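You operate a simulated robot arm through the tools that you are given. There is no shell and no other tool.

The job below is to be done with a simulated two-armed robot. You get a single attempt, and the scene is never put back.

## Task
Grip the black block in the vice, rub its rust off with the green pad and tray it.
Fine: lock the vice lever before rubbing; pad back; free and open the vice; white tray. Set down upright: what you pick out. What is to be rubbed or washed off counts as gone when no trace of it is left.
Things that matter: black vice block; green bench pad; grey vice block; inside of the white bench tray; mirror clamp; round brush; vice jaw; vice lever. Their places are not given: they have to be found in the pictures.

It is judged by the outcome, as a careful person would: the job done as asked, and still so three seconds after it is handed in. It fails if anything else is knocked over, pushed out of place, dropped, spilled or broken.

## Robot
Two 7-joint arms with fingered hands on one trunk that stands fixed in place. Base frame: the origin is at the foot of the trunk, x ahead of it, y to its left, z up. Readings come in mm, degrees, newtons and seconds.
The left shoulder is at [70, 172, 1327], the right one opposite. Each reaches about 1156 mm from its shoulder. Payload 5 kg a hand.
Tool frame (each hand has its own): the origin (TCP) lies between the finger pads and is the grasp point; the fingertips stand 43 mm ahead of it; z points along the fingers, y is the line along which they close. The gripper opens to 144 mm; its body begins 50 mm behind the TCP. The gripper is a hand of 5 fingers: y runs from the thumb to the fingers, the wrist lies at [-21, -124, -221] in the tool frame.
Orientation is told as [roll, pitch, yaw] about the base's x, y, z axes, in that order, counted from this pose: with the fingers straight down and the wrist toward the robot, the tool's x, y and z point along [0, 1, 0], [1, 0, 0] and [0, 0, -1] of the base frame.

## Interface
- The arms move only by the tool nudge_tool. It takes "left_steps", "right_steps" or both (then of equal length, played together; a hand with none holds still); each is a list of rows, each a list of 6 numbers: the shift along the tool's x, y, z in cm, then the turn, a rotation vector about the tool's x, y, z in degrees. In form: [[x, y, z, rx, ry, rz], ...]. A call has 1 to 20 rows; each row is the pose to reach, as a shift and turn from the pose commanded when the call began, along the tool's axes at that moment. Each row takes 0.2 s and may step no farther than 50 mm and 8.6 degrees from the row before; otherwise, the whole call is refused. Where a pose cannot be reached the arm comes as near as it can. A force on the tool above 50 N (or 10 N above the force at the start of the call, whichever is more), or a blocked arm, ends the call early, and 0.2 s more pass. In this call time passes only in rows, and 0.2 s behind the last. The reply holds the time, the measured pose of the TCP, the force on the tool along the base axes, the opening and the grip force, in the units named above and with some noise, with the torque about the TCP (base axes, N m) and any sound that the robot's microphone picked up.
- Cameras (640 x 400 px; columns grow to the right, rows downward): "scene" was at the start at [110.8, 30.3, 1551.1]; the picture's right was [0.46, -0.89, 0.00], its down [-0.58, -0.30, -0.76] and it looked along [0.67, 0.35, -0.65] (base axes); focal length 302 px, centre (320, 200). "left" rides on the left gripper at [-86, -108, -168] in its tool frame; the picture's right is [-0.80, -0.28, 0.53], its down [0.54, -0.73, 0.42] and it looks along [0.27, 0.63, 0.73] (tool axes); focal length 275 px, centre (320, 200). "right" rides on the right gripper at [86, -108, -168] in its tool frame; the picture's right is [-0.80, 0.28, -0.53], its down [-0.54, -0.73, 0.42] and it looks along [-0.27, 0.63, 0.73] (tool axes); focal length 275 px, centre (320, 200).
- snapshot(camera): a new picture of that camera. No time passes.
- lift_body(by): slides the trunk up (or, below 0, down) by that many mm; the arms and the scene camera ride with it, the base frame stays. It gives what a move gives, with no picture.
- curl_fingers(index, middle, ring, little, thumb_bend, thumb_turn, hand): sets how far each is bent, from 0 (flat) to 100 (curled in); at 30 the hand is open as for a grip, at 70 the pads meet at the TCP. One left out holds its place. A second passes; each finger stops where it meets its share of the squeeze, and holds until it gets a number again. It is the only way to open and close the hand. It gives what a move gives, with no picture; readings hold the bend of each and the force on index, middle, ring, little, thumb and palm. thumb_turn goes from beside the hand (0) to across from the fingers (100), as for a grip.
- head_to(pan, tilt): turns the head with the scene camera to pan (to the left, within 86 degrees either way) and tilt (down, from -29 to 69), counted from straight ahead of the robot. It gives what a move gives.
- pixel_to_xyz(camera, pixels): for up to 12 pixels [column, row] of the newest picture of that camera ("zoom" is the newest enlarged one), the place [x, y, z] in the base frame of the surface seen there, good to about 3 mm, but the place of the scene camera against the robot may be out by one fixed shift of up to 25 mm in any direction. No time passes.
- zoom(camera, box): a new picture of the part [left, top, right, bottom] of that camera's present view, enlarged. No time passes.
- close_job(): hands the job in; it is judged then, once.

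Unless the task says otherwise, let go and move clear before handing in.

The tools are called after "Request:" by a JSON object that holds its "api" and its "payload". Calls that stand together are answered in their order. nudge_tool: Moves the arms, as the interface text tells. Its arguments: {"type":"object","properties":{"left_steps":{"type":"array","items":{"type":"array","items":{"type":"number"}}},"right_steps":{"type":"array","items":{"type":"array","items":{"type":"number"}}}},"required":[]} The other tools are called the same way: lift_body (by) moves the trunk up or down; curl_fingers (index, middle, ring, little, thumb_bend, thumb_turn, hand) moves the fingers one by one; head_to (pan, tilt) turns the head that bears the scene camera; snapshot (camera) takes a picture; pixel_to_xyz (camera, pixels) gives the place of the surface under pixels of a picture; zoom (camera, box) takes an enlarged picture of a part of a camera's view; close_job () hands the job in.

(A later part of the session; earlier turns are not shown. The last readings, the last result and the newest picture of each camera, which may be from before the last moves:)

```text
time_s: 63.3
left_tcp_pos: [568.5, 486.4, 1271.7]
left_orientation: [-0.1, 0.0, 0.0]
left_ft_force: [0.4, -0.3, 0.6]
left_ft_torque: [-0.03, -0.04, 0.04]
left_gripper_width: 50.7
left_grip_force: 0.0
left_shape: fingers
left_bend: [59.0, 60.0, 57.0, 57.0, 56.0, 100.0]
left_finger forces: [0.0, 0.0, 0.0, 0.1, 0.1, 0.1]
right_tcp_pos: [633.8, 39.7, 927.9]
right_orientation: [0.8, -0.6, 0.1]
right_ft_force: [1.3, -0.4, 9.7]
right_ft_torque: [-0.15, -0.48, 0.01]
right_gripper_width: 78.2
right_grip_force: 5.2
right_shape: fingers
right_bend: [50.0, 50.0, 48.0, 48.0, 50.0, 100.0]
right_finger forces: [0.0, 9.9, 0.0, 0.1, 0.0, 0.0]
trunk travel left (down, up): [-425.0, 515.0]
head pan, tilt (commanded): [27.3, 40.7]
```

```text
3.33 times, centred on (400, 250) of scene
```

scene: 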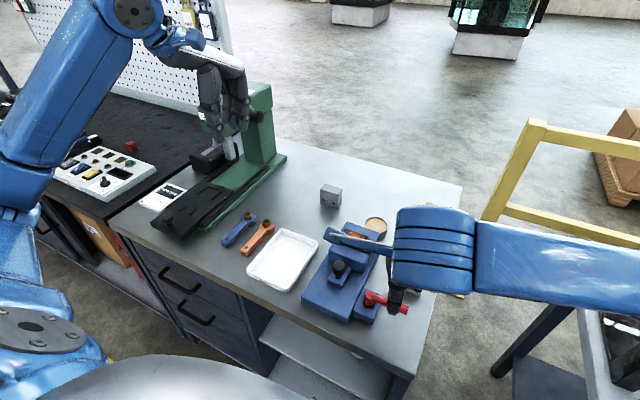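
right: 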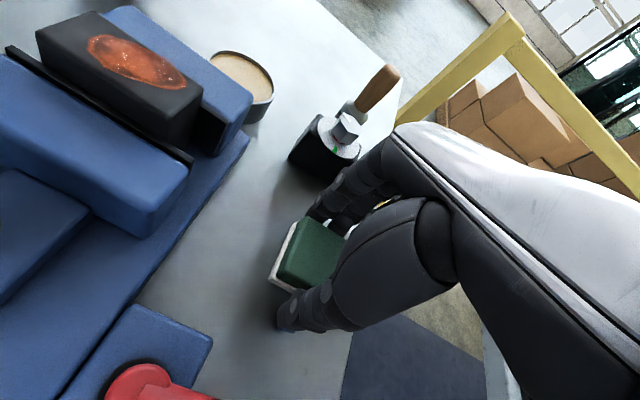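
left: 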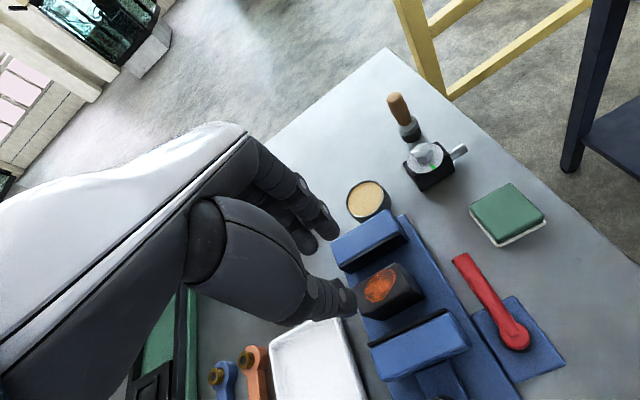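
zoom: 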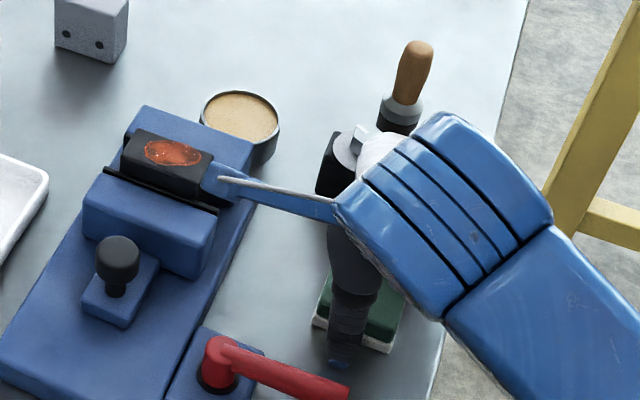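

The middle fingertip touches the table (9.9 N). I'll raise 6 mm before closing.

Request:
{"api": "nudge_tool", "payload": {"right_steps": [[-0.2, -0.1, -0.3, 0, 0, 0], [-0.2, -0.1, -0.7, 0, 0, 0]]}}

Request:
{"api": "curl_fingers", "payload": {"hand": "right", "index": 56, "middle": 56, "thumb_bend": 55}}

Request:
{"api": "zoom", "payload": {"camera": "right", "box": [220, 140, 400, 330]}}

```text
time_s: 63.9
left_tcp_pos: [569.1, 486.4, 1270.0]
left_orientation: [0.0, -0.1, 0.0]
left_ft_force: [0.1, 0.3, -0.4]
left_ft_torque: [-0.02, -0.02, 0.0]
left_gripper_width: 51.1
left_grip_force: 0.0
left_shape: fingers
left_bend: [59.0, 60.0, 57.0, 57.0, 56.0, 100.0]
left_finger forces: [0.1, 0.0, 0.1, 0.0, 0.1, 0.0]
right_tcp_pos: [632.2, 36.3, 933.5]
right_orientation: [0.6, -0.3, 0.0]
right_ft_force: [0.1, -0.6, 0.0]
right_ft_torque: [0.01, 0.0, 0.0]
right_gripper_width: 78.3
right_grip_force: 0.1
right_shape: fingers
right_bend: [50.0, 50.0, 48.0, 48.0, 50.0, 100.0]
right_finger forces: [0.0, 0.0, 0.1, 0.0, 0.0, 0.0]
trunk travel left (down, up): [-425.0, 515.0]
head pan, tilt (commanded): [27.3, 40.7]
```

```text
time_s: 64.9
left_tcp_pos: [569.4, 485.5, 1270.6]
left_orientation: [0.0, 0.0, 0.0]
left_ft_force: [0.2, -0.1, -0.2]
left_ft_torque: [0.01, -0.01, 0.0]
left_gripper_width: 50.8
left_grip_force: 0.0
left_shape: fingers
left_bend: [59.0, 60.0, 57.0, 57.0, 56.0, 100.0]
left_finger forces: [0.1, 0.0, 0.0, 0.1, 0.1, 0.0]
right_tcp_pos: [632.1, 36.3, 933.4]
right_orientation: [0.6, -0.4, 0.1]
right_ft_force: [-0.5, -0.1, -0.1]
right_ft_torque: [-0.03, 0.01, -0.03]
right_gripper_width: 64.1
right_grip_force: 2.2
right_shape: fingers
right_bend: [55.0, 55.0, 48.0, 48.0, 53.0, 100.0]
right_finger forces: [1.2, 1.3, 0.1, 0.0, 2.5, 0.0]
trunk travel left (down, up): [-425.0, 515.0]
head pan, tilt (commanded): [27.3, 40.7]
```

```text
2.11 times, centred on (310, 235) of right
```

zoom: 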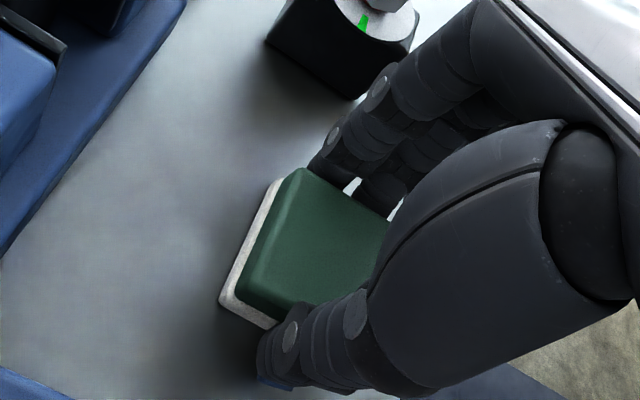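

Thumb and fingers are touching the pad's sides. I'll squeeze it firmly.

Request:
{"api": "curl_fingers", "payload": {"hand": "right", "index": 68, "middle": 68, "thumb_bend": 68}}

Request:
{"api": "nudge_tool", "payload": {"right_steps": [[0, 0, -0.3, 0, 0, 0], [0, 0, -0.8, 0, 0, 0], [0, 0, -1.6, 0, 0, 0]]}}

Request:
{"api": "snapshot", "payload": {"camera": "right"}}

Request:
{"api": "zoom", "payload": {"camera": "right", "box": [220, 140, 400, 330]}}

Request:
{"api": "zoom", "payload": {"camera": "scene", "box": [350, 220, 450, 310]}}

```text
time_s: 65.9
left_tcp_pos: [568.2, 486.6, 1270.3]
left_orientation: [0.0, 0.0, 0.0]
left_ft_force: [0.3, -0.7, -1.4]
left_ft_torque: [-0.01, 0.01, 0.01]
left_gripper_width: 50.9
left_grip_force: 0.1
left_shape: fingers
left_bend: [59.0, 60.0, 57.0, 57.0, 56.0, 100.0]
left_finger forces: [0.0, 0.0, 0.0, 0.0, 0.0, 0.1]
right_tcp_pos: [631.3, 35.8, 933.5]
right_orientation: [0.6, -0.4, 0.1]
right_ft_force: [-0.4, 0.9, 1.2]
right_ft_torque: [-0.02, 0.01, -0.03]
right_gripper_width: 61.2
right_grip_force: 18.3
right_shape: fingers
right_bend: [57.0, 59.0, 48.0, 48.0, 55.0, 100.0]
right_finger forces: [9.3, 8.3, 0.0, 0.1, 18.0, 0.0]
trunk travel left (down, up): [-425.0, 515.0]
head pan, tilt (commanded): [27.3, 40.7]
```

```text
time_s: 66.7
left_tcp_pos: [568.5, 486.1, 1270.7]
left_orientation: [0.0, -0.1, 0.0]
left_ft_force: [0.7, -0.5, -1.1]
left_ft_torque: [-0.03, 0.01, -0.03]
left_gripper_width: 51.1
left_grip_force: 0.0
left_shape: fingers
left_bend: [59.0, 60.0, 57.0, 57.0, 56.0, 100.0]
left_finger forces: [0.0, 0.1, 0.0, 0.0, 0.0, 0.1]
right_tcp_pos: [632.3, 38.0, 949.4]
right_orientation: [0.7, -0.4, 0.1]
right_ft_force: [0.8, 0.6, -1.6]
right_ft_torque: [0.01, -0.03, 0.01]
right_gripper_width: 61.3
right_grip_force: 17.7
right_shape: fingers
right_bend: [57.0, 59.0, 48.0, 48.0, 55.0, 100.0]
right_finger forces: [9.3, 8.3, 0.1, 0.0, 17.7, 0.1]
trunk travel left (down, up): [-425.0, 515.0]
head pan, tilt (commanded): [27.3, 40.7]
```

```text
taken
```

right: 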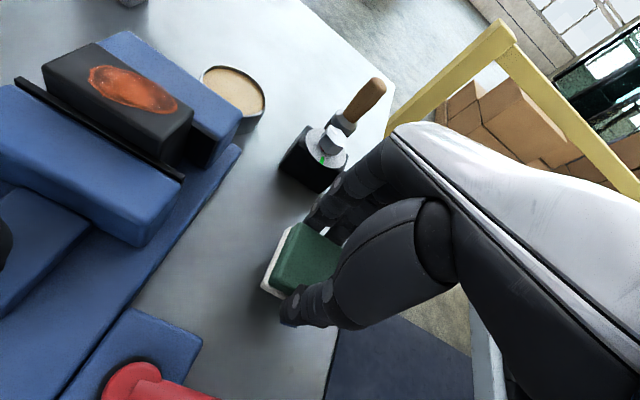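

```text
2.11 times, centred on (310, 235) of right
```

zoom: 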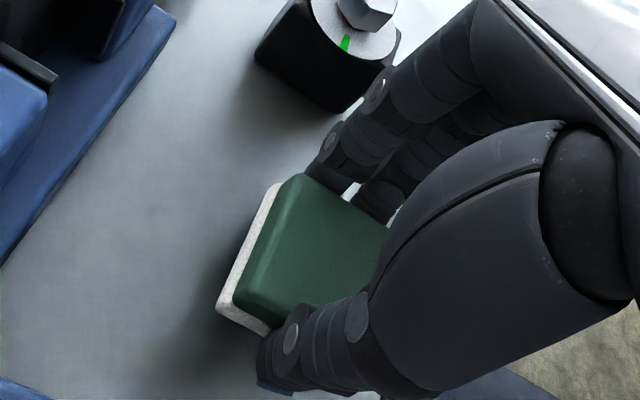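

```text
4.44 times, centred on (400, 265) of scene
```

zoom: 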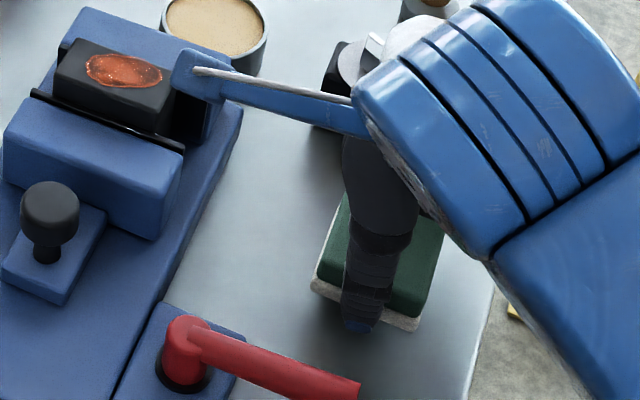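

The pad is up (18 N grip, 1.6 N weight), with its bottom about 53 mm below the TCP. I'll carry it high over to above the rusty top of the block.

Request:
{"api": "nudge_tool", "payload": {"right_steps": [[0, 0, -3, 0, 0, 0], [0, 0, -7, 0, 0, 0], [0, 0, -11, 0, 0, 0], [0, 0, -14, 0, 0, 0], [3.5, 0.1, -14, 0, 0, 0], [7.5, 0.3, -14, 0, 0, 0], [11.5, 0.4, -14, 0, 0, 0], [14.5, 0.5, -14, 0, 0, 0], [16.4, 0.6, -14, 0, 0, 0], [16.4, 0.6, -12, 0, 0, 0], [16.4, 0.6, -10, 0, 0, 0]]}}

Request:
{"api": "snapshot", "payload": {"camera": "right"}}

Request:
{"api": "zoom", "payload": {"camera": "scene", "box": [310, 180, 430, 290]}}

```text
time_s: 69.1
left_tcp_pos: [568.9, 486.6, 1271.2]
left_orientation: [0.0, 0.0, -0.1]
left_ft_force: [-0.2, -0.1, 1.1]
left_ft_torque: [-0.01, 0.01, 0.01]
left_gripper_width: 51.3
left_grip_force: 0.1
left_shape: fingers
left_bend: [59.0, 60.0, 57.0, 57.0, 56.0, 100.0]
left_finger forces: [0.0, 0.1, 0.0, 0.0, 0.0, 0.0]
right_tcp_pos: [637.7, 197.5, 1051.5]
right_orientation: [0.7, -0.5, 0.0]
right_ft_force: [0.0, 0.1, -0.1]
right_ft_torque: [-0.03, 0.03, -0.05]
right_gripper_width: 61.2
right_grip_force: 17.2
right_shape: fingers
right_bend: [57.0, 59.0, 48.0, 48.0, 55.0, 100.0]
right_finger forces: [9.0, 8.2, 0.0, 0.0, 17.4, 0.1]
trunk travel left (down, up): [-425.0, 515.0]
head pan, tilt (commanded): [27.3, 40.7]
```

```text
taken
```

right: 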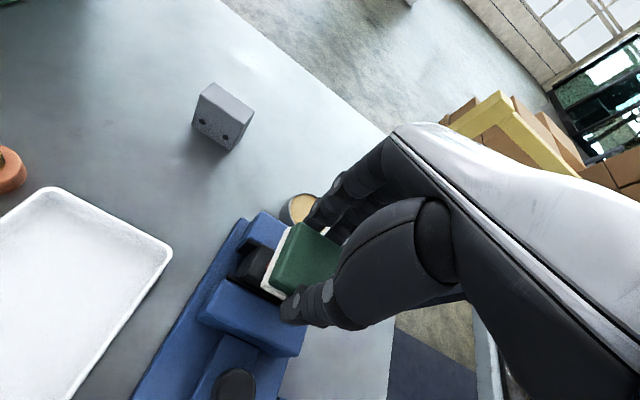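

```text
3.64 times, centred on (370, 235) of scene
```

zoom: 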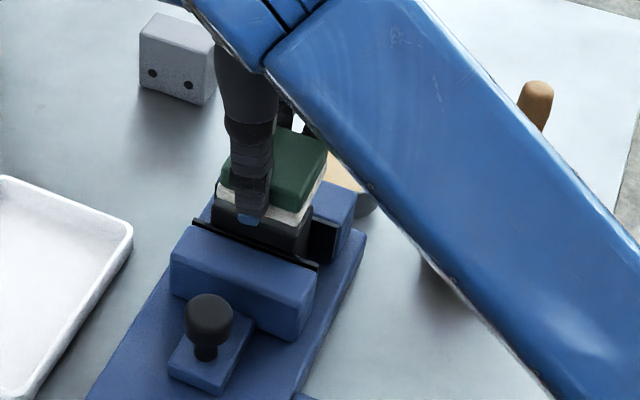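

The pad hangs over the block, with its white underside over the rust. I'll lower until it presses lightly.

Request:
{"api": "nudge_tool", "payload": {"right_steps": [[0.2, 0, 1, 0, 0, 0], [0.2, 0, 1.8, 0, 0, 0], [0.2, 0, 2.2, 0, 0, 0], [0.2, 0, 2.4, 0, 0, 0]]}}

```text
time_s: 70.1
left_tcp_pos: [569.8, 487.0, 1270.5]
left_orientation: [0.1, 0.0, 0.0]
left_ft_force: [-0.1, -0.1, -0.1]
left_ft_torque: [-0.01, 0.02, 0.02]
left_gripper_width: 50.7
left_grip_force: 0.0
left_shape: fingers
left_bend: [59.0, 60.0, 57.0, 57.0, 56.0, 100.0]
left_finger forces: [0.1, 0.0, 0.0, 0.0, 0.1, 0.0]
right_tcp_pos: [637.2, 202.6, 1027.9]
right_orientation: [0.7, -0.3, 0.2]
right_ft_force: [-0.6, 0.1, -1.4]
right_ft_torque: [0.01, -0.02, -0.02]
right_gripper_width: 61.0
right_grip_force: 16.8
right_shape: fingers
right_bend: [57.0, 59.0, 48.0, 48.0, 55.0, 100.0]
right_finger forces: [9.2, 8.4, 0.0, 0.0, 17.5, 0.0]
trunk travel left (down, up): [-425.0, 515.0]
head pan, tilt (commanded): [27.3, 40.7]
```

Request:
{"api": "nudge_tool", "payload": {"right_steps": [[0, 0, 0.1, 0, 0, 0], [0, 0, 0.2, 0, 0, 0], [0, 0, 0.3, 0, 0, 0]]}}

```text
time_s: 70.9
left_tcp_pos: [569.8, 486.7, 1270.8]
left_orientation: [0.1, 0.0, 0.0]
left_ft_force: [-0.3, -0.9, -0.7]
left_ft_torque: [0.02, 0.01, 0.0]
left_gripper_width: 50.8
left_grip_force: 0.0
left_shape: fingers
left_bend: [59.0, 60.0, 57.0, 57.0, 56.0, 100.0]
left_finger forces: [0.0, 0.0, 0.0, 0.0, 0.0, 0.0]
right_tcp_pos: [637.2, 202.2, 1025.0]
right_orientation: [0.6, -0.4, 0.1]
right_ft_force: [1.1, 0.7, 1.2]
right_ft_torque: [-0.03, -0.01, 0.04]
right_gripper_width: 61.1
right_grip_force: 17.7
right_shape: fingers
right_bend: [57.0, 58.0, 48.0, 48.0, 55.0, 100.0]
right_finger forces: [9.2, 8.9, 0.0, 0.0, 17.5, 0.0]
trunk travel left (down, up): [-425.0, 515.0]
head pan, tilt (commanded): [27.3, 40.7]
```

Contact is beginning (Fz +1.2). I'll press another 1.5 mm and check the force.

Request:
{"api": "nudge_tool", "payload": {"right_steps": [[0, 0, 0.1, 0, 0, 0], [0, 0, 0.15, 0, 0, 0]]}}

```text
time_s: 71.5
left_tcp_pos: [569.0, 485.3, 1271.8]
left_orientation: [0.0, 0.0, 0.0]
left_ft_force: [-0.3, 0.1, 0.2]
left_ft_torque: [0.01, 0.0, 0.02]
left_gripper_width: 51.1
left_grip_force: 0.1
left_shape: fingers
left_bend: [59.0, 60.0, 57.0, 57.0, 56.0, 100.0]
left_finger forces: [0.0, 0.0, 0.0, 0.0, 0.1, 0.1]
right_tcp_pos: [637.6, 202.1, 1024.4]
right_orientation: [0.7, -0.6, 0.1]
right_ft_force: [1.1, 1.2, 7.7]
right_ft_torque: [-0.1, 0.09, -0.05]
right_gripper_width: 60.9
right_grip_force: 18.0
right_shape: fingers
right_bend: [57.0, 58.0, 48.0, 48.0, 55.0, 100.0]
right_finger forces: [9.3, 9.5, 0.0, 0.1, 17.9, 0.0]
trunk travel left (down, up): [-425.0, 515.0]
head pan, tilt (commanded): [27.3, 40.7]
```

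About 8 N of pressing force. I'll now rub with strokes to both sides along the block.

Request:
{"api": "nudge_tool", "payload": {"right_steps": [[0.7, 0, 0.15, 0, 0, 0], [1.4, 0, 0.15, 0, 0, 0], [2.0, 0, 0.15, 0, 0, 0], [1.3, 0.2, 0.15, 0, 0, 0], [0.6, 0.2, 0.15, 0, 0, 0], [-0.1, 0.2, 0.15, 0, 0, 0], [-0.8, 0.2, 0.15, 0, 0, 0], [-1.5, 0.2, 0.15, 0, 0, 0], [-2.0, 0.4, 0.15, 0, 0, 0], [-1.3, 0.4, 0.15, 0, 0, 0], [-0.6, 0.4, 0.15, 0, 0, 0], [0.1, 0.4, 0.15, 0, 0, 0], [0.8, 0.4, 0.15, 0, 0, 0], [1.5, 0.4, 0.15, 0, 0, 0], [2.0, 0, 0.15, 0, 0, 0], [1.3, -0.3, 0.15, 0, 0, 0], [0.6, -0.5, 0.15, 0, 0, 0], [-0.1, -0.5, 0.15, 0, 0, 0], [-0.8, -0.5, 0.15, 0, 0, 0], [-1.5, -0.5, 0.15, 0, 0, 0]]}}

Request:
{"api": "snapshot", "payload": {"camera": "right"}}

Request:
{"api": "zoom", "payload": {"camera": "right", "box": [200, 170, 380, 340]}}

```text
time_s: 75.9
left_tcp_pos: [569.3, 485.8, 1270.2]
left_orientation: [0.0, 0.0, 0.1]
left_ft_force: [-0.6, 0.1, 0.1]
left_ft_torque: [0.03, -0.02, -0.01]
left_gripper_width: 50.7
left_grip_force: 0.1
left_shape: fingers
left_bend: [59.0, 60.0, 57.0, 57.0, 56.0, 100.0]
left_finger forces: [0.0, 0.1, 0.0, 0.0, 0.1, 0.1]
right_tcp_pos: [662.3, 152.8, 1031.7]
right_orientation: [-1.6, -3.1, -1.9]
right_ft_force: [-0.9, -0.5, -1.8]
right_ft_torque: [0.02, 0.0, 0.01]
right_gripper_width: 58.8
right_grip_force: 14.7
right_shape: fingers
right_bend: [58.0, 60.0, 48.0, 48.0, 56.0, 100.0]
right_finger forces: [8.1, 7.1, 0.0, 0.0, 15.2, 0.0]
trunk travel left (down, up): [-425.0, 515.0]
head pan, tilt (commanded): [27.3, 40.7]
stopped in row 20 (right hand): the arm was blocked; the commanded pose is now the measured one
```

```text
taken
```

right: 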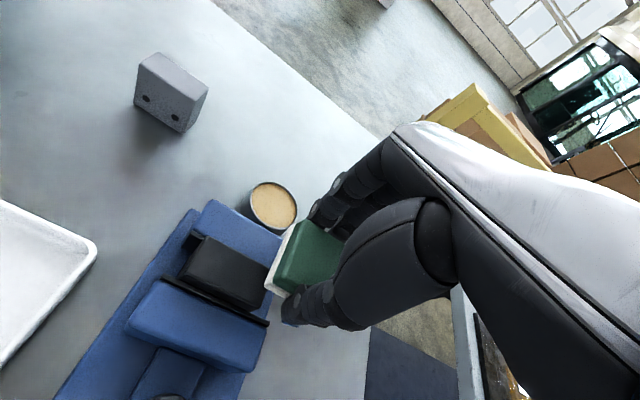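

```text
2.35 times, centred on (290, 255) of right
```

zoom: 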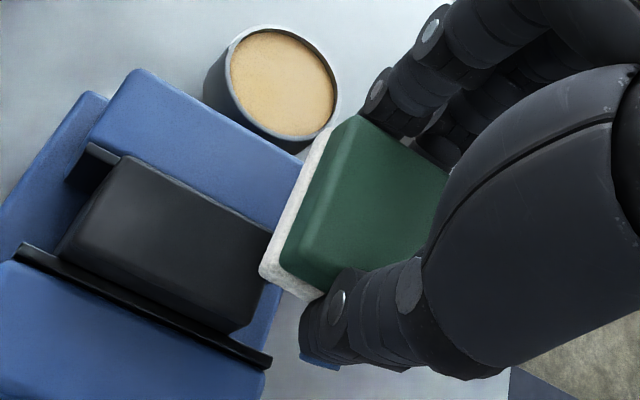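

The block's top now looks clean black, but the arm stopped as "blocked" with the hand at (662,153,1032), off the commanded stroke. I'll look at the whole scene before doing anything.

Request:
{"api": "snapshot", "payload": {"camera": "scene"}}

Request:
{"api": "zoom", "payload": {"camera": "scene", "box": [310, 180, 450, 300]}}

Request:
{"api": "snapshot", "payload": {"camera": "left"}}

```text
taken
```

scene: 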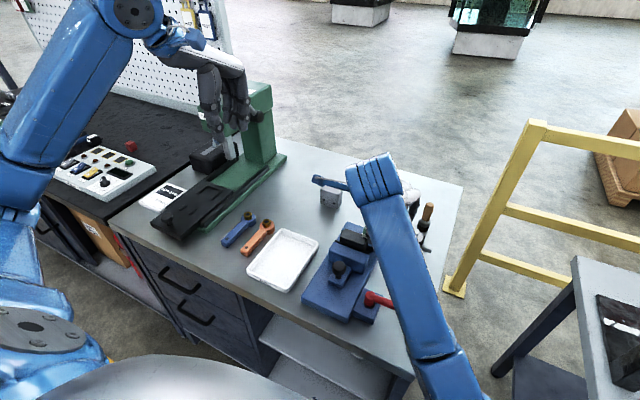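

```text
3.33 times, centred on (380, 240) of scene
```

zoom: 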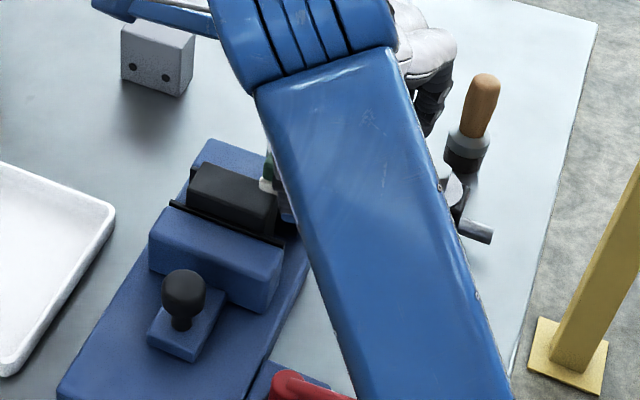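

```text
taken
```

left: 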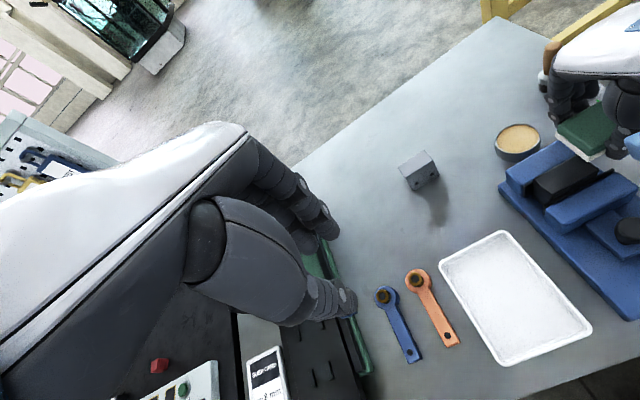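

The right forearm swung to a different elbow pose (it now comes from near the robot's front). I'll check how close it is to the lever and the bench.

Request:
{"api": "pixel_to_xyz", "payload": {"camera": "scene", "pixels": [[375, 190], [370, 210], [385, 250], [400, 250], [410, 290], [400, 310], [425, 320], [435, 350], [450, 380], [375, 298], [385, 303], [345, 240]]}}

Request:
{"api": "zoom", "payload": {"camera": "scene", "box": [290, 220, 500, 400]}}

```text
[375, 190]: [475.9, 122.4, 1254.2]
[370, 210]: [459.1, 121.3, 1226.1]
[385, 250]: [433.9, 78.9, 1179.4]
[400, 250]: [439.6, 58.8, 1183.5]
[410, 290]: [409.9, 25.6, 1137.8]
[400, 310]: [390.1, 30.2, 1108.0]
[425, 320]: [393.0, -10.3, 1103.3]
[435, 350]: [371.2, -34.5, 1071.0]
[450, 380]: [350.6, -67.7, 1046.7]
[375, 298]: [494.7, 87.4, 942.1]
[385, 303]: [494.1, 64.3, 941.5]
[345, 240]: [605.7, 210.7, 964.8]
```

```text
2.22 times, centred on (395, 310) of scene
```

zoom: 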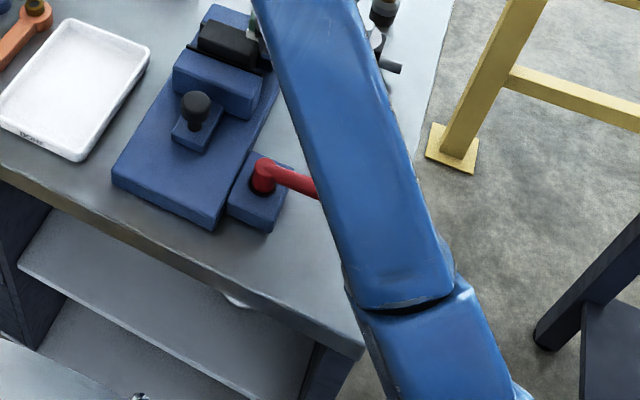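

The elbow dropped to about (350,-68,1047), clear of the bench edge and lever. I'll lift the hand straight up in small steps and watch the arm.

Request:
{"api": "nudge_tool", "payload": {"right_steps": [[0, 0, -1, 0, 0, 0], [0, 0, -2, 0, 0, 0], [0, 0, -3.5, 0, 0, 0], [0, 0, -5, 0, 0, 0]]}}

Request:
{"api": "snapshot", "payload": {"camera": "scene"}}

Request:
{"api": "snapshot", "payload": {"camera": "right"}}

```text
time_s: 77.1
left_tcp_pos: [569.1, 485.1, 1269.9]
left_orientation: [0.1, 0.0, 0.0]
left_ft_force: [-0.9, 0.2, 1.1]
left_ft_torque: [-0.02, 0.0, -0.05]
left_gripper_width: 50.6
left_grip_force: 0.1
left_shape: fingers
left_bend: [59.0, 60.0, 57.0, 57.0, 56.0, 100.0]
left_finger forces: [0.1, 0.1, 0.0, 0.1, 0.1, 0.0]
right_tcp_pos: [676.2, 114.5, 1056.3]
right_orientation: [-5.3, -3.2, -4.1]
right_ft_force: [0.2, -0.5, -1.3]
right_ft_torque: [0.03, 0.01, 0.0]
right_gripper_width: 58.3
right_grip_force: 15.3
right_shape: fingers
right_bend: [58.0, 60.0, 48.0, 48.0, 56.0, 100.0]
right_finger forces: [8.0, 7.2, 0.0, 0.0, 15.2, 0.0]
trunk travel left (down, up): [-425.0, 515.0]
head pan, tilt (commanded): [27.3, 40.7]
stopped in row 4 (right hand): the arm was blocked; the commanded pose is now the measured one
```

```text
taken
```

scene: 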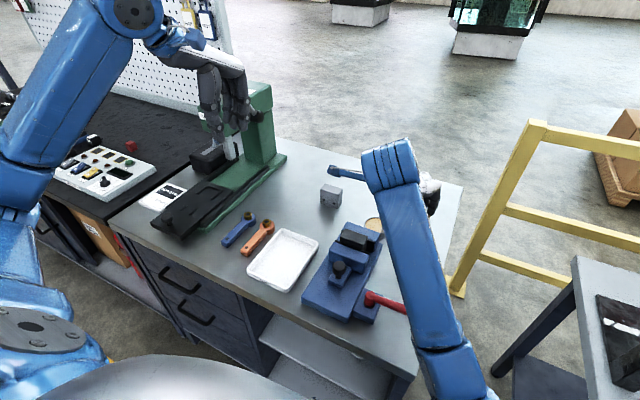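

```text
taken
```

right: 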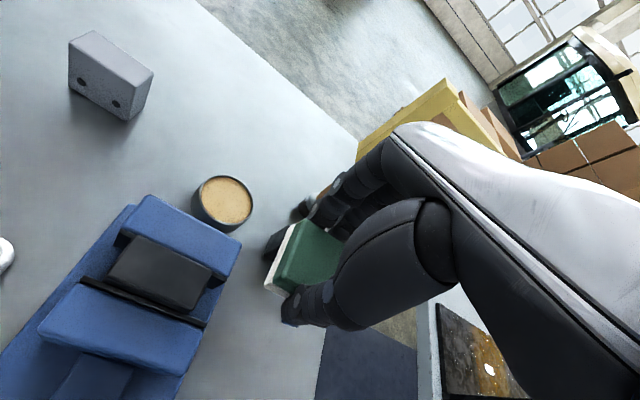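

The hand again drifted while the arm was blocked. I need to see what the elbow is doing, so I'll turn the head toward the right elbow.

Request:
{"api": "head_to", "payload": {"pan": -20, "tilt": 55}}

Request:
{"api": "snapshot", "payload": {"camera": "scene"}}

```text
time_s: 78.3
left_tcp_pos: [568.4, 486.1, 1271.1]
left_orientation: [0.1, 0.0, 0.0]
left_ft_force: [0.0, 0.7, -0.1]
left_ft_torque: [0.0, -0.01, 0.0]
left_gripper_width: 50.8
left_grip_force: 0.1
left_shape: fingers
left_bend: [59.0, 60.0, 57.0, 57.0, 56.0, 100.0]
left_finger forces: [0.0, 0.1, 0.0, 0.0, 0.1, 0.0]
right_tcp_pos: [675.8, 114.0, 1056.0]
right_orientation: [-5.3, -3.2, -4.1]
right_ft_force: [0.9, -0.6, 0.1]
right_ft_torque: [0.0, 0.02, -0.03]
right_gripper_width: 58.6
right_grip_force: 15.2
right_shape: fingers
right_bend: [58.0, 60.0, 48.0, 48.0, 56.0, 100.0]
right_finger forces: [8.0, 7.2, 0.0, 0.1, 15.2, 0.1]
trunk travel left (down, up): [-425.0, 515.0]
head pan, tilt (commanded): [-20.0, 55.0]
```

```text
taken
```

scene: 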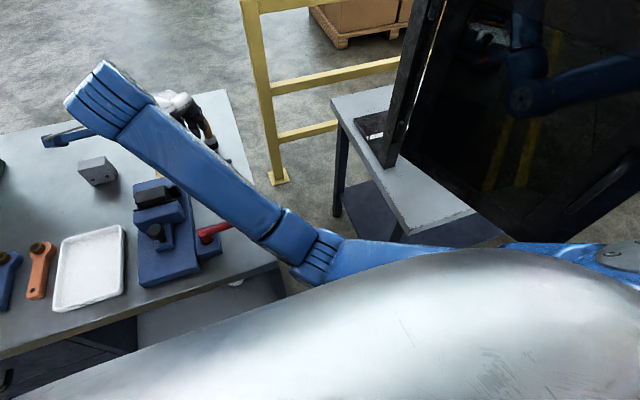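

The right upper arm has swung inward against the chest, which is what blocks it. I'll turn the hand's yaw outward (wrist to the right) while drifting right and up, to bring the elbow back out.

Request:
{"api": "nudge_tool", "payload": {"right_steps": [[-0.5, 0, -0.3, 0, 0, -3], [-1, 0, -0.6, 0, 0, -7], [-1.5, 0, -0.9, 0, 0, -11], [-2, 0, -1.2, 0, 0, -15], [-2.5, 0, -1.5, 0, 0, -20], [-3, 0, -1.8, 0, 0, -25]]}}

Request:
{"api": "snapshot", "payload": {"camera": "scene"}}

```text
time_s: 79.7
left_tcp_pos: [570.0, 486.2, 1270.1]
left_orientation: [0.0, 0.0, 0.0]
left_ft_force: [-0.2, -0.9, 0.9]
left_ft_torque: [0.01, -0.02, 0.0]
left_gripper_width: 51.0
left_grip_force: 0.0
left_shape: fingers
left_bend: [59.0, 60.0, 57.0, 57.0, 56.0, 100.0]
left_finger forces: [0.0, 0.0, 0.0, 0.0, 0.0, 0.1]
right_tcp_pos: [671.7, 87.3, 1077.8]
right_orientation: [-6.0, -0.8, 20.9]
right_ft_force: [0.5, -0.2, -1.1]
right_ft_torque: [0.03, 0.0, 0.0]
right_gripper_width: 58.4
right_grip_force: 15.4
right_shape: fingers
right_bend: [58.0, 60.0, 48.0, 48.0, 56.0, 100.0]
right_finger forces: [8.0, 7.1, 0.1, 0.0, 15.1, 0.1]
trunk travel left (down, up): [-425.0, 515.0]
head pan, tilt (commanded): [-20.0, 55.0]
```

```text
taken
```

scene: 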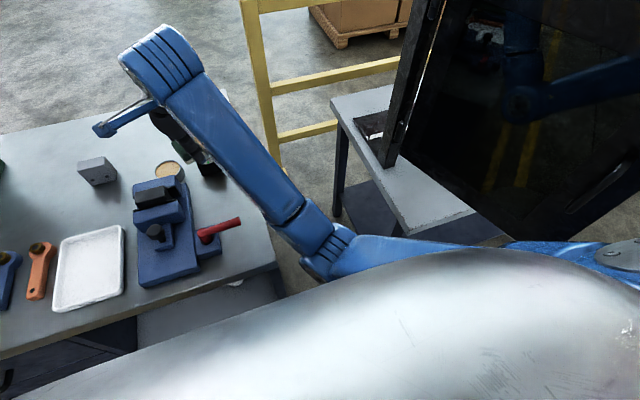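

That worked without blocking: the elbow is moving out again. I'll carry on with the yaw.

Request:
{"api": "nudge_tool", "payload": {"right_steps": [[-0.4, -0.6, -0.4, 0, 0, -8], [-0.8, -1.2, -0.8, 0, 0, -16], [-1.2, -1.8, -1.2, 0, 0, -24], [-1.6, -2.4, -1.6, 0, 0, -32], [-2.0, -3.0, -2.0, 0, 0, -40], [-2.3, -3.6, -2.4, 0, 0, -48], [-2.6, -4.2, -3, 0, 0, -56]]}}

Request:
{"api": "snapshot", "payload": {"camera": "scene"}}

```text
time_s: 81.3
left_tcp_pos: [568.8, 486.2, 1270.8]
left_orientation: [0.0, 0.0, 0.0]
left_ft_force: [-0.1, 1.2, -0.3]
left_ft_torque: [0.0, -0.02, 0.0]
left_gripper_width: 50.8
left_grip_force: 0.1
left_shape: fingers
left_bend: [59.0, 60.0, 57.0, 57.0, 56.0, 100.0]
left_finger forces: [0.0, 0.0, 0.0, 0.2, 0.0, 0.0]
right_tcp_pos: [640.8, 50.6, 1110.6]
right_orientation: [-3.9, 4.6, 76.8]
right_ft_force: [1.1, -0.6, -0.7]
right_ft_torque: [0.01, 0.01, 0.05]
right_gripper_width: 58.6
right_grip_force: 15.5
right_shape: fingers
right_bend: [58.0, 60.0, 48.0, 48.0, 56.0, 100.0]
right_finger forces: [8.1, 7.1, 0.0, 0.0, 15.3, 0.1]
trunk travel left (down, up): [-425.0, 515.0]
head pan, tilt (commanded): [-20.0, 55.0]
```

```text
taken
```

scene: 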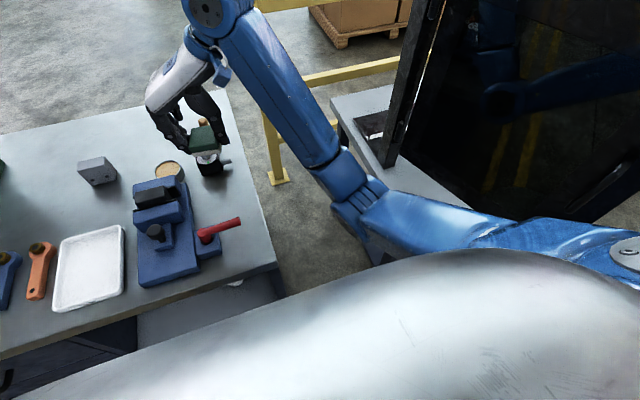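

The arm is back to a good posture, the pad still held. Now I'll turn the head back and inspect the block for any remaining rust.

Request:
{"api": "head_to", "payload": {"pan": 15, "tilt": 48}}

Request:
{"api": "snapshot", "payload": {"camera": "scene"}}

```text
time_s: 82.3
left_tcp_pos: [569.7, 486.3, 1270.8]
left_orientation: [0.1, -0.1, 0.1]
left_ft_force: [0.3, 0.0, 0.2]
left_ft_torque: [0.0, 0.0, 0.0]
left_gripper_width: 50.6
left_grip_force: 0.2
left_shape: fingers
left_bend: [59.0, 60.0, 57.0, 57.0, 56.0, 100.0]
left_finger forces: [0.0, 0.1, 0.0, 0.1, 0.0, 0.1]
right_tcp_pos: [640.3, 49.4, 1111.3]
right_orientation: [-4.0, 4.6, 76.7]
right_ft_force: [-0.3, 0.0, -1.0]
right_ft_torque: [0.01, -0.02, -0.01]
right_gripper_width: 58.4
right_grip_force: 15.3
right_shape: fingers
right_bend: [58.0, 60.0, 48.0, 48.0, 56.0, 100.0]
right_finger forces: [8.1, 7.1, 0.1, 0.0, 15.1, 0.0]
trunk travel left (down, up): [-425.0, 515.0]
head pan, tilt (commanded): [15.0, 48.0]
```

```text
taken
```

scene: 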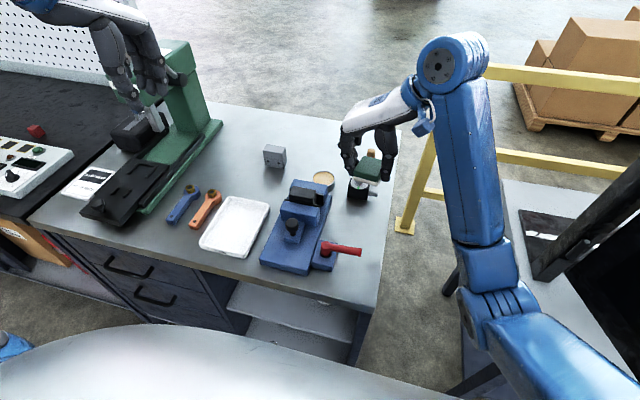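

Request:
{"api": "zoom", "payload": {"camera": "scene", "box": [270, 165, 350, 225]}}

Request:
{"api": "zoom", "payload": {"camera": "left", "box": [490, 120, 640, 260]}}

Request:
{"api": "zoom", "payload": {"camera": "right", "box": [160, 150, 400, 350]}}

```text
6.67 times, centred on (310, 195) of scene
```

zoom: 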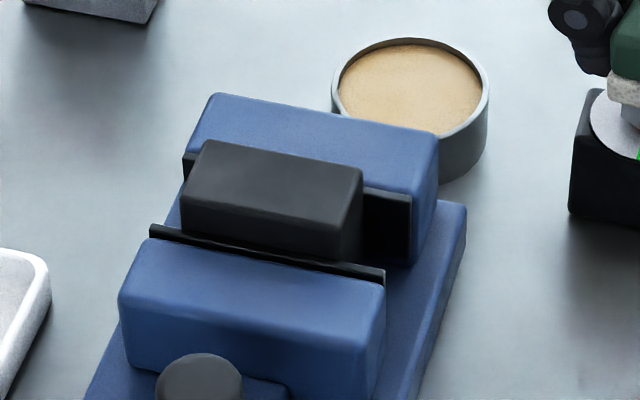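

```text
2.86 times, centred on (565, 190) of left
```

zoom: 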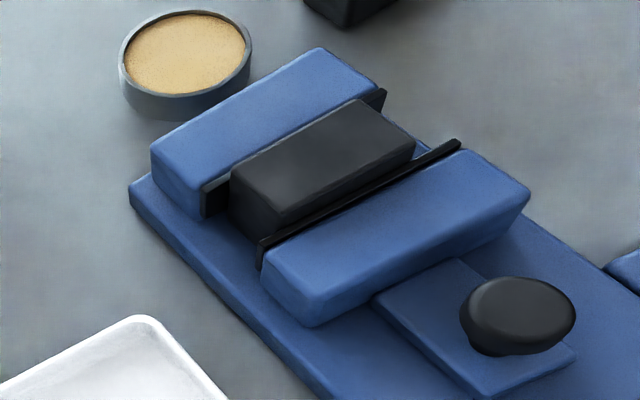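

```text
2.00 times, centred on (280, 250) of right
```

zoom: 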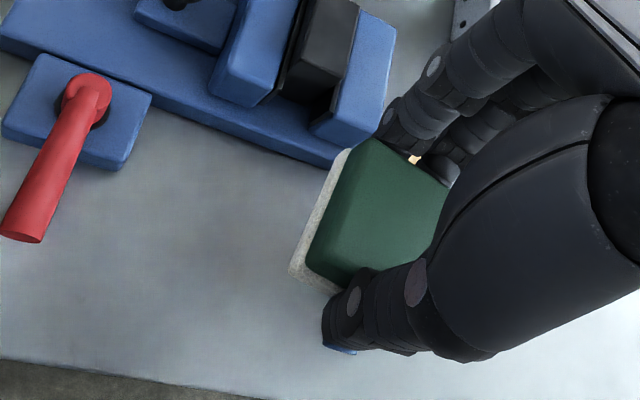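

The top looks clean in all views. I'll zoom in tightly to be sure no trace is left.

Request:
{"api": "zoom", "payload": {"camera": "scene", "box": [288, 182, 320, 206]}}

Request:
{"api": "zoom", "payload": {"camera": "left", "box": [535, 145, 595, 185]}}

```text
16.00 times, centred on (304, 194) of scene
```

zoom: 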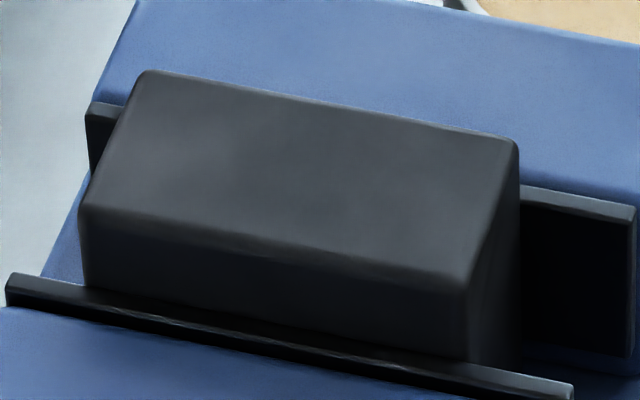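

```text
10.00 times, centred on (565, 165) of left
```

zoom: 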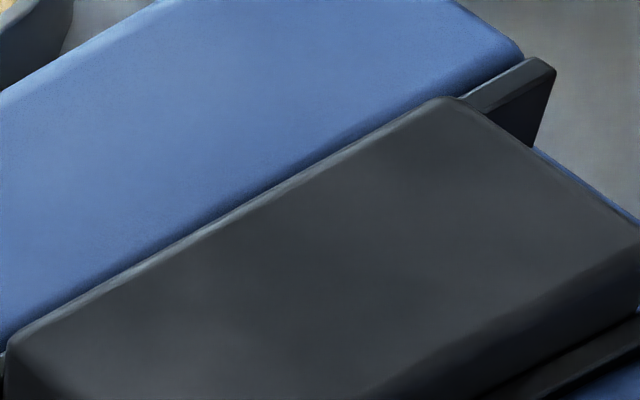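

No trace of rust remains. Now for returning the pad: first I'll level the hand, which has tilted about 6°, then turn the yaw back toward 0 above the pad's place.

Request:
{"api": "nudge_tool", "payload": {"right_steps": [[0, 0, 0, -2.3, 2.0, 0], [0, 0, 0, -4.6, 4.0, 0]]}}

Request:
{"api": "snapshot", "payload": {"camera": "right"}}

```text
time_s: 82.9
left_tcp_pos: [568.1, 486.6, 1269.9]
left_orientation: [0.0, 0.0, 0.1]
left_ft_force: [0.6, -0.6, 0.1]
left_ft_torque: [-0.01, 0.02, -0.02]
left_gripper_width: 51.0
left_grip_force: 0.1
left_shape: fingers
left_bend: [59.0, 60.0, 57.0, 57.0, 56.0, 100.0]
left_finger forces: [0.0, 0.0, 0.0, 0.0, 0.1, 0.1]
right_tcp_pos: [640.5, 50.2, 1110.1]
right_orientation: [0.2, -0.1, 76.8]
right_ft_force: [-0.3, -0.1, -0.8]
right_ft_torque: [-0.02, 0.04, -0.05]
right_gripper_width: 58.5
right_grip_force: 15.6
right_shape: fingers
right_bend: [58.0, 60.0, 48.0, 48.0, 56.0, 100.0]
right_finger forces: [8.1, 7.0, 0.0, 0.1, 15.3, 0.0]
trunk travel left (down, up): [-425.0, 515.0]
head pan, tilt (commanded): [15.0, 48.0]
```

```text
taken
```

right: 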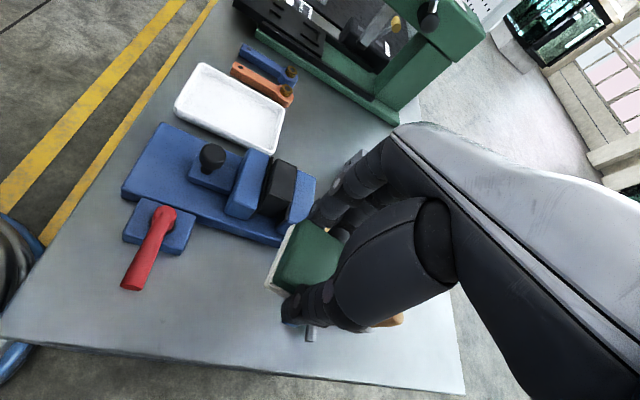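

The hand is level. Now I'll rotate back to yaw 0 above the pad's place.

Request:
{"api": "nudge_tool", "payload": {"right_steps": [[0.05, -0.15, 0, 0, 0, 7.7], [0.1, -0.3, 0, 0, 0, 15.4], [0.15, -0.45, 0, 0, 0, 23], [0.2, -0.6, 0, 0, 0, 30.7], [0.25, -0.77, 0, 0, 0, 38.4], [0.3, -0.92, 0, 0, 0, 46.1], [0.35, -1.07, 0, 0, 0, 53.8], [0.4, -1.23, 0, 0, 0, 61.4], [0.43, -1.4, 0, 0, 0, 69.1], [0.46, -1.54, 0, 0, 0, 76.8]]}}

Request:
{"api": "snapshot", "payload": {"camera": "scene"}}

Request:
{"api": "snapshot", "payload": {"camera": "right"}}

```text
time_s: 85.1
left_tcp_pos: [568.6, 485.8, 1270.7]
left_orientation: [0.0, 0.0, 0.0]
left_ft_force: [-1.0, 0.9, 0.1]
left_ft_torque: [-0.01, -0.02, -0.01]
left_gripper_width: 50.8
left_grip_force: 0.0
left_shape: fingers
left_bend: [59.0, 60.0, 57.0, 57.0, 56.0, 100.0]
left_finger forces: [0.0, 0.1, 0.1, 0.0, 0.0, 0.1]
right_tcp_pos: [632.2, 37.1, 1108.5]
right_orientation: [-0.1, 0.0, -0.2]
right_ft_force: [-1.5, 1.1, -0.5]
right_ft_torque: [0.03, -0.04, -0.03]
right_gripper_width: 58.7
right_grip_force: 15.1
right_shape: fingers
right_bend: [58.0, 60.0, 48.0, 48.0, 56.0, 100.0]
right_finger forces: [8.0, 7.2, 0.0, 0.0, 15.2, 0.0]
trunk travel left (down, up): [-425.0, 515.0]
head pan, tilt (commanded): [15.0, 48.0]
```

```text
taken
```

scene: 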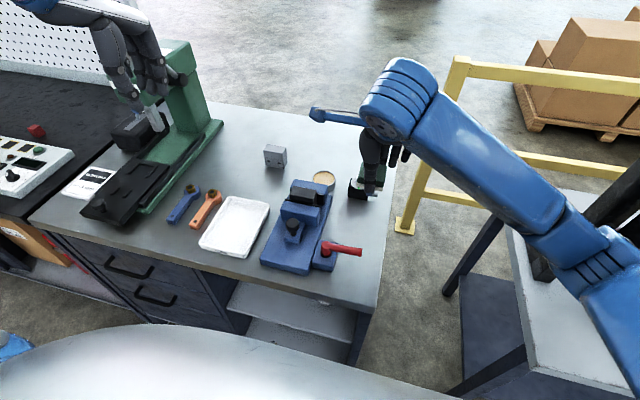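

```text
taken
```

right: 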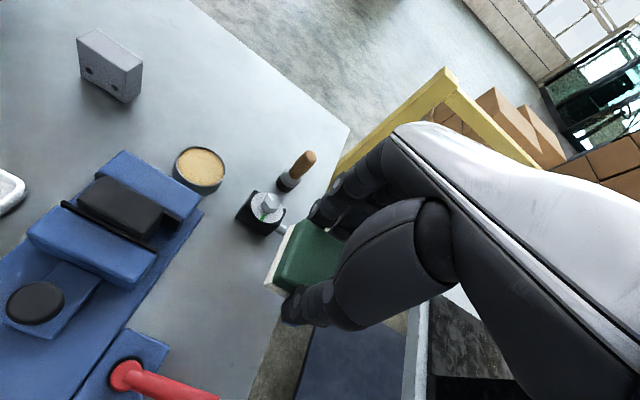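

The elbow is out to the right again and the hand is at (632,37,1108). I'll check how the pad sits in the hand after rubbing.

Request:
{"api": "zoom", "payload": {"camera": "right", "box": [240, 180, 380, 340]}}

```text
2.50 times, centred on (310, 260) of right
```

zoom: 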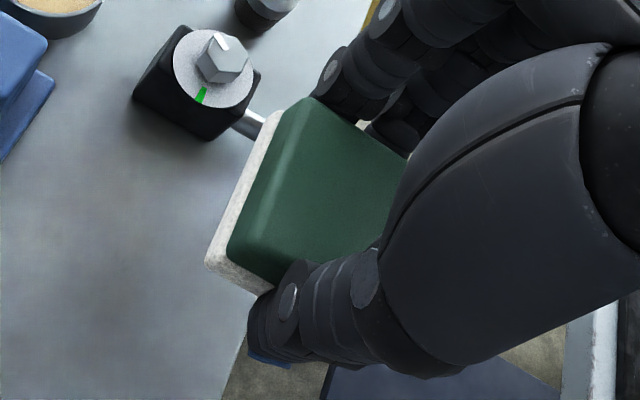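

Request:
{"api": "pixel_to_xyz", "payload": {"camera": "zoom", "pixels": [[312, 110], [240, 240], [385, 160], [300, 180], [340, 200], [280, 260], [210, 258], [272, 115], [265, 288], [225, 235], [255, 285], [330, 150]]}}

```text
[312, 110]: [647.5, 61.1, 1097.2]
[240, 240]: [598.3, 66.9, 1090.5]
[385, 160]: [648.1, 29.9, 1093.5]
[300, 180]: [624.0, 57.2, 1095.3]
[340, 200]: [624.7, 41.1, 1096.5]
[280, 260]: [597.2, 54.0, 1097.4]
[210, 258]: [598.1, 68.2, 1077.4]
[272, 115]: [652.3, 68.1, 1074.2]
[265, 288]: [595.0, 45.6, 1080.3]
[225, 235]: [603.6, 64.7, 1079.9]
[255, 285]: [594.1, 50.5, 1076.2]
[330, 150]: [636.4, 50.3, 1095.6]
```

The pad slid up about 11 mm in the fingers and 8 mm toward the thumb during rubbing (its top is now 12 mm below the TCP). I'll compensate for that and lower it over its original spot, stopping a little above the table.

Request:
{"api": "nudge_tool", "payload": {"right_steps": [[-0.1, 0.3, 3, 0, 0, 0], [-0.3, 0.6, 7, 0, 0, 0], [-0.4, 0.83, 11, 0, 0, 0], [-0.4, 0.83, 14, 0, 0, 0], [-0.4, 0.83, 16, 0, 0, 0], [-0.4, 0.83, 17.2, 0, 0, 0]]}}

Request:
{"api": "snapshot", "payload": {"camera": "right"}}

Request:
{"api": "zoom", "payload": {"camera": "right", "box": [240, 180, 380, 340]}}

Request:
{"api": "zoom", "payload": {"camera": "scene", "box": [330, 160, 410, 230]}}

```text
time_s: 86.5
left_tcp_pos: [569.7, 486.3, 1270.0]
left_orientation: [0.0, -0.1, -0.1]
left_ft_force: [-0.2, 0.4, 0.7]
left_ft_torque: [0.03, -0.02, 0.0]
left_gripper_width: 50.8
left_grip_force: 0.2
left_shape: fingers
left_bend: [59.0, 60.0, 57.0, 57.0, 56.0, 100.0]
left_finger forces: [0.0, 0.1, 0.1, 0.0, 0.0, 0.1]
right_tcp_pos: [641.0, 31.5, 936.9]
right_orientation: [0.1, 0.1, 0.0]
right_ft_force: [-0.8, -0.1, -0.6]
right_ft_torque: [0.04, 0.0, -0.03]
right_gripper_width: 58.6
right_grip_force: 15.0
right_shape: fingers
right_bend: [58.0, 60.0, 48.0, 48.0, 56.0, 100.0]
right_finger forces: [8.1, 7.0, 0.0, 0.0, 15.2, 0.0]
trunk travel left (down, up): [-425.0, 515.0]
head pan, tilt (commanded): [15.0, 48.0]
```

```text
taken
```

right: 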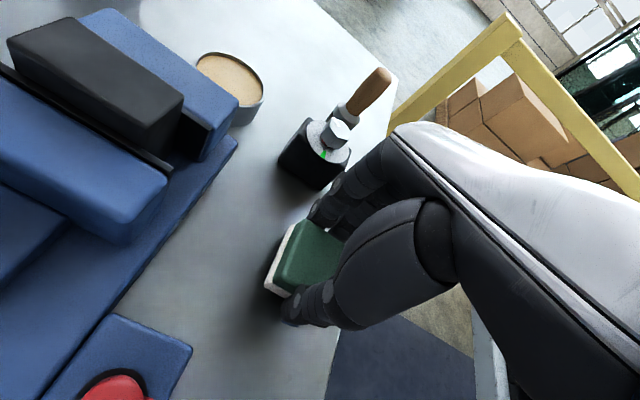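

```text
2.50 times, centred on (310, 260) of right
```

zoom: 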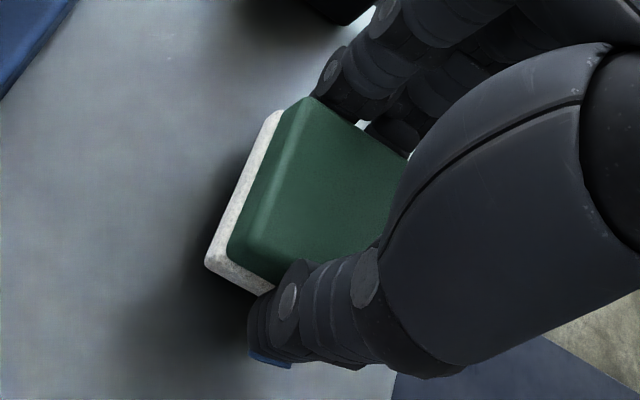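

```text
5.71 times, centred on (370, 195) of scene
```

zoom: 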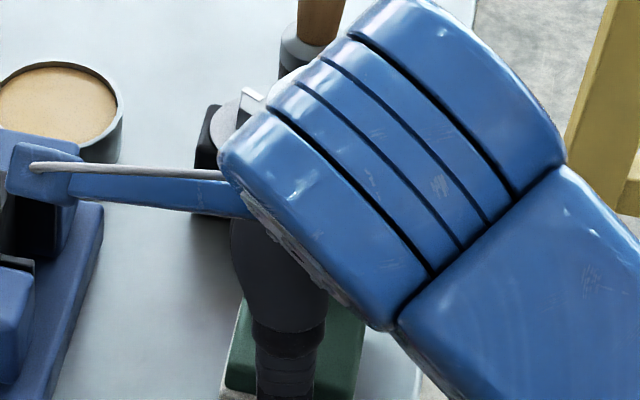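

Request:
{"api": "zoom", "payload": {"camera": "right", "box": [240, 180, 380, 340]}}

Request:
{"api": "pixel_to_xyz", "payload": {"camera": "zoom", "pixels": [[312, 110], [240, 240], [385, 160], [300, 180], [210, 262], [272, 118], [255, 288], [350, 180], [340, 150], [215, 265], [150, 250]]}}

```text
2.50 times, centred on (310, 260) of right
```

zoom: 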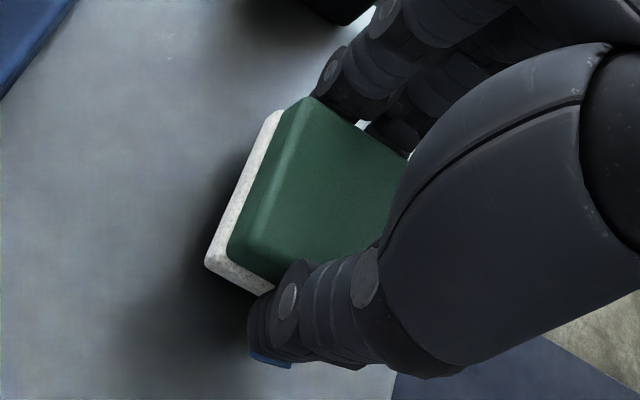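

```text
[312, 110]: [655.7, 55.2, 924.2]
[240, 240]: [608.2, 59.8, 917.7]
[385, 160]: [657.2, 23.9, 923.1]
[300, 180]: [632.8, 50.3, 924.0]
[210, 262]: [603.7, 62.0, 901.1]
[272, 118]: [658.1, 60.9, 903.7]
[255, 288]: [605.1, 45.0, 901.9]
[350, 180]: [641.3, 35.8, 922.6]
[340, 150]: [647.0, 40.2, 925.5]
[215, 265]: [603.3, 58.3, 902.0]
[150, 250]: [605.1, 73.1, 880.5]
```

The pad is within 2 mm of its original corner positions, and its bottom is about 13 mm above the table. I'll lower 10 mm and check for contact.

Request:
{"api": "nudge_tool", "payload": {"right_steps": [[0, 0.1, 0.4, 0, 0, 0], [0, 0.1, 0.7, 0, 0, 0], [0, 0.1, 0.9, 0, 0, 0], [0, 0.1, 1.0, 0, 0, 0]]}}

```text
time_s: 87.5
left_tcp_pos: [569.5, 485.2, 1271.6]
left_orientation: [0.0, 0.0, 0.0]
left_ft_force: [0.2, 0.6, 1.0]
left_ft_torque: [0.01, 0.01, 0.0]
left_gripper_width: 50.9
left_grip_force: 0.0
left_shape: fingers
left_bend: [59.0, 60.0, 57.0, 57.0, 56.0, 100.0]
left_finger forces: [0.0, 0.0, 0.0, 0.0, 0.0, 0.0]
right_tcp_pos: [641.7, 33.1, 928.8]
right_orientation: [0.0, -0.1, 0.1]
right_ft_force: [1.5, -0.7, 9.4]
right_ft_torque: [-0.15, -0.32, 0.02]
right_gripper_width: 58.6
right_grip_force: 19.5
right_shape: fingers
right_bend: [58.0, 59.0, 48.0, 48.0, 56.0, 100.0]
right_finger forces: [8.1, 16.5, 0.0, 0.0, 15.3, 0.1]
trunk travel left (down, up): [-425.0, 515.0]
head pan, tilt (commanded): [15.0, 48.0]
```

The middle fingertip is on the table while the pad is still about 4–5 mm up. I'll open just the middle finger and hold with index and thumb, whose tips are shorter, then lower the rest.

Request:
{"api": "nudge_tool", "payload": {"right_steps": [[0, 0, -0.3, 0, 0, 0]]}}

Request:
{"api": "curl_fingers", "payload": {"hand": "right", "middle": 34}}

Request:
{"api": "zoom", "payload": {"camera": "right", "box": [240, 180, 380, 340]}}

```text
time_s: 87.9
left_tcp_pos: [570.3, 486.4, 1270.2]
left_orientation: [0.0, -0.1, 0.0]
left_ft_force: [-0.5, 0.4, -0.5]
left_ft_torque: [0.02, 0.02, -0.02]
left_gripper_width: 51.0
left_grip_force: 0.1
left_shape: fingers
left_bend: [59.0, 60.0, 57.0, 57.0, 56.0, 100.0]
left_finger forces: [0.1, 0.1, 0.0, 0.1, 0.0, 0.0]
right_tcp_pos: [641.1, 32.9, 929.9]
right_orientation: [-0.1, 0.1, 0.1]
right_ft_force: [0.5, 0.1, -0.9]
right_ft_torque: [0.02, -0.05, 0.0]
right_gripper_width: 58.6
right_grip_force: 14.9
right_shape: fingers
right_bend: [58.0, 59.0, 48.0, 48.0, 56.0, 100.0]
right_finger forces: [8.2, 6.9, 0.0, 0.1, 14.8, 0.0]
trunk travel left (down, up): [-425.0, 515.0]
head pan, tilt (commanded): [15.0, 48.0]
```

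```text
time_s: 88.9
left_tcp_pos: [569.8, 485.8, 1270.4]
left_orientation: [0.0, 0.0, 0.0]
left_ft_force: [-0.3, -0.1, 0.4]
left_ft_torque: [0.01, -0.01, -0.01]
left_gripper_width: 50.9
left_grip_force: 0.0
left_shape: fingers
left_bend: [59.0, 60.0, 57.0, 57.0, 56.0, 100.0]
left_finger forces: [0.0, 0.0, 0.0, 0.1, 0.1, 0.0]
right_tcp_pos: [641.3, 31.7, 930.8]
right_orientation: [0.1, 0.1, 0.0]
right_ft_force: [0.0, -0.5, -0.9]
right_ft_torque: [-0.02, -0.01, 0.01]
right_gripper_width: 58.4
right_grip_force: 11.1
right_shape: fingers
right_bend: [56.0, 34.0, 48.0, 48.0, 58.0, 100.0]
right_finger forces: [11.5, 0.1, 0.0, 0.0, 11.3, 0.0]
trunk travel left (down, up): [-425.0, 515.0]
head pan, tilt (commanded): [15.0, 48.0]
```

```text
2.50 times, centred on (310, 260) of right
```

zoom: 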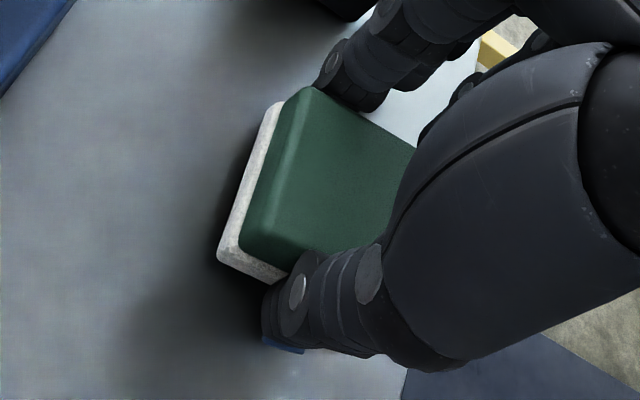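

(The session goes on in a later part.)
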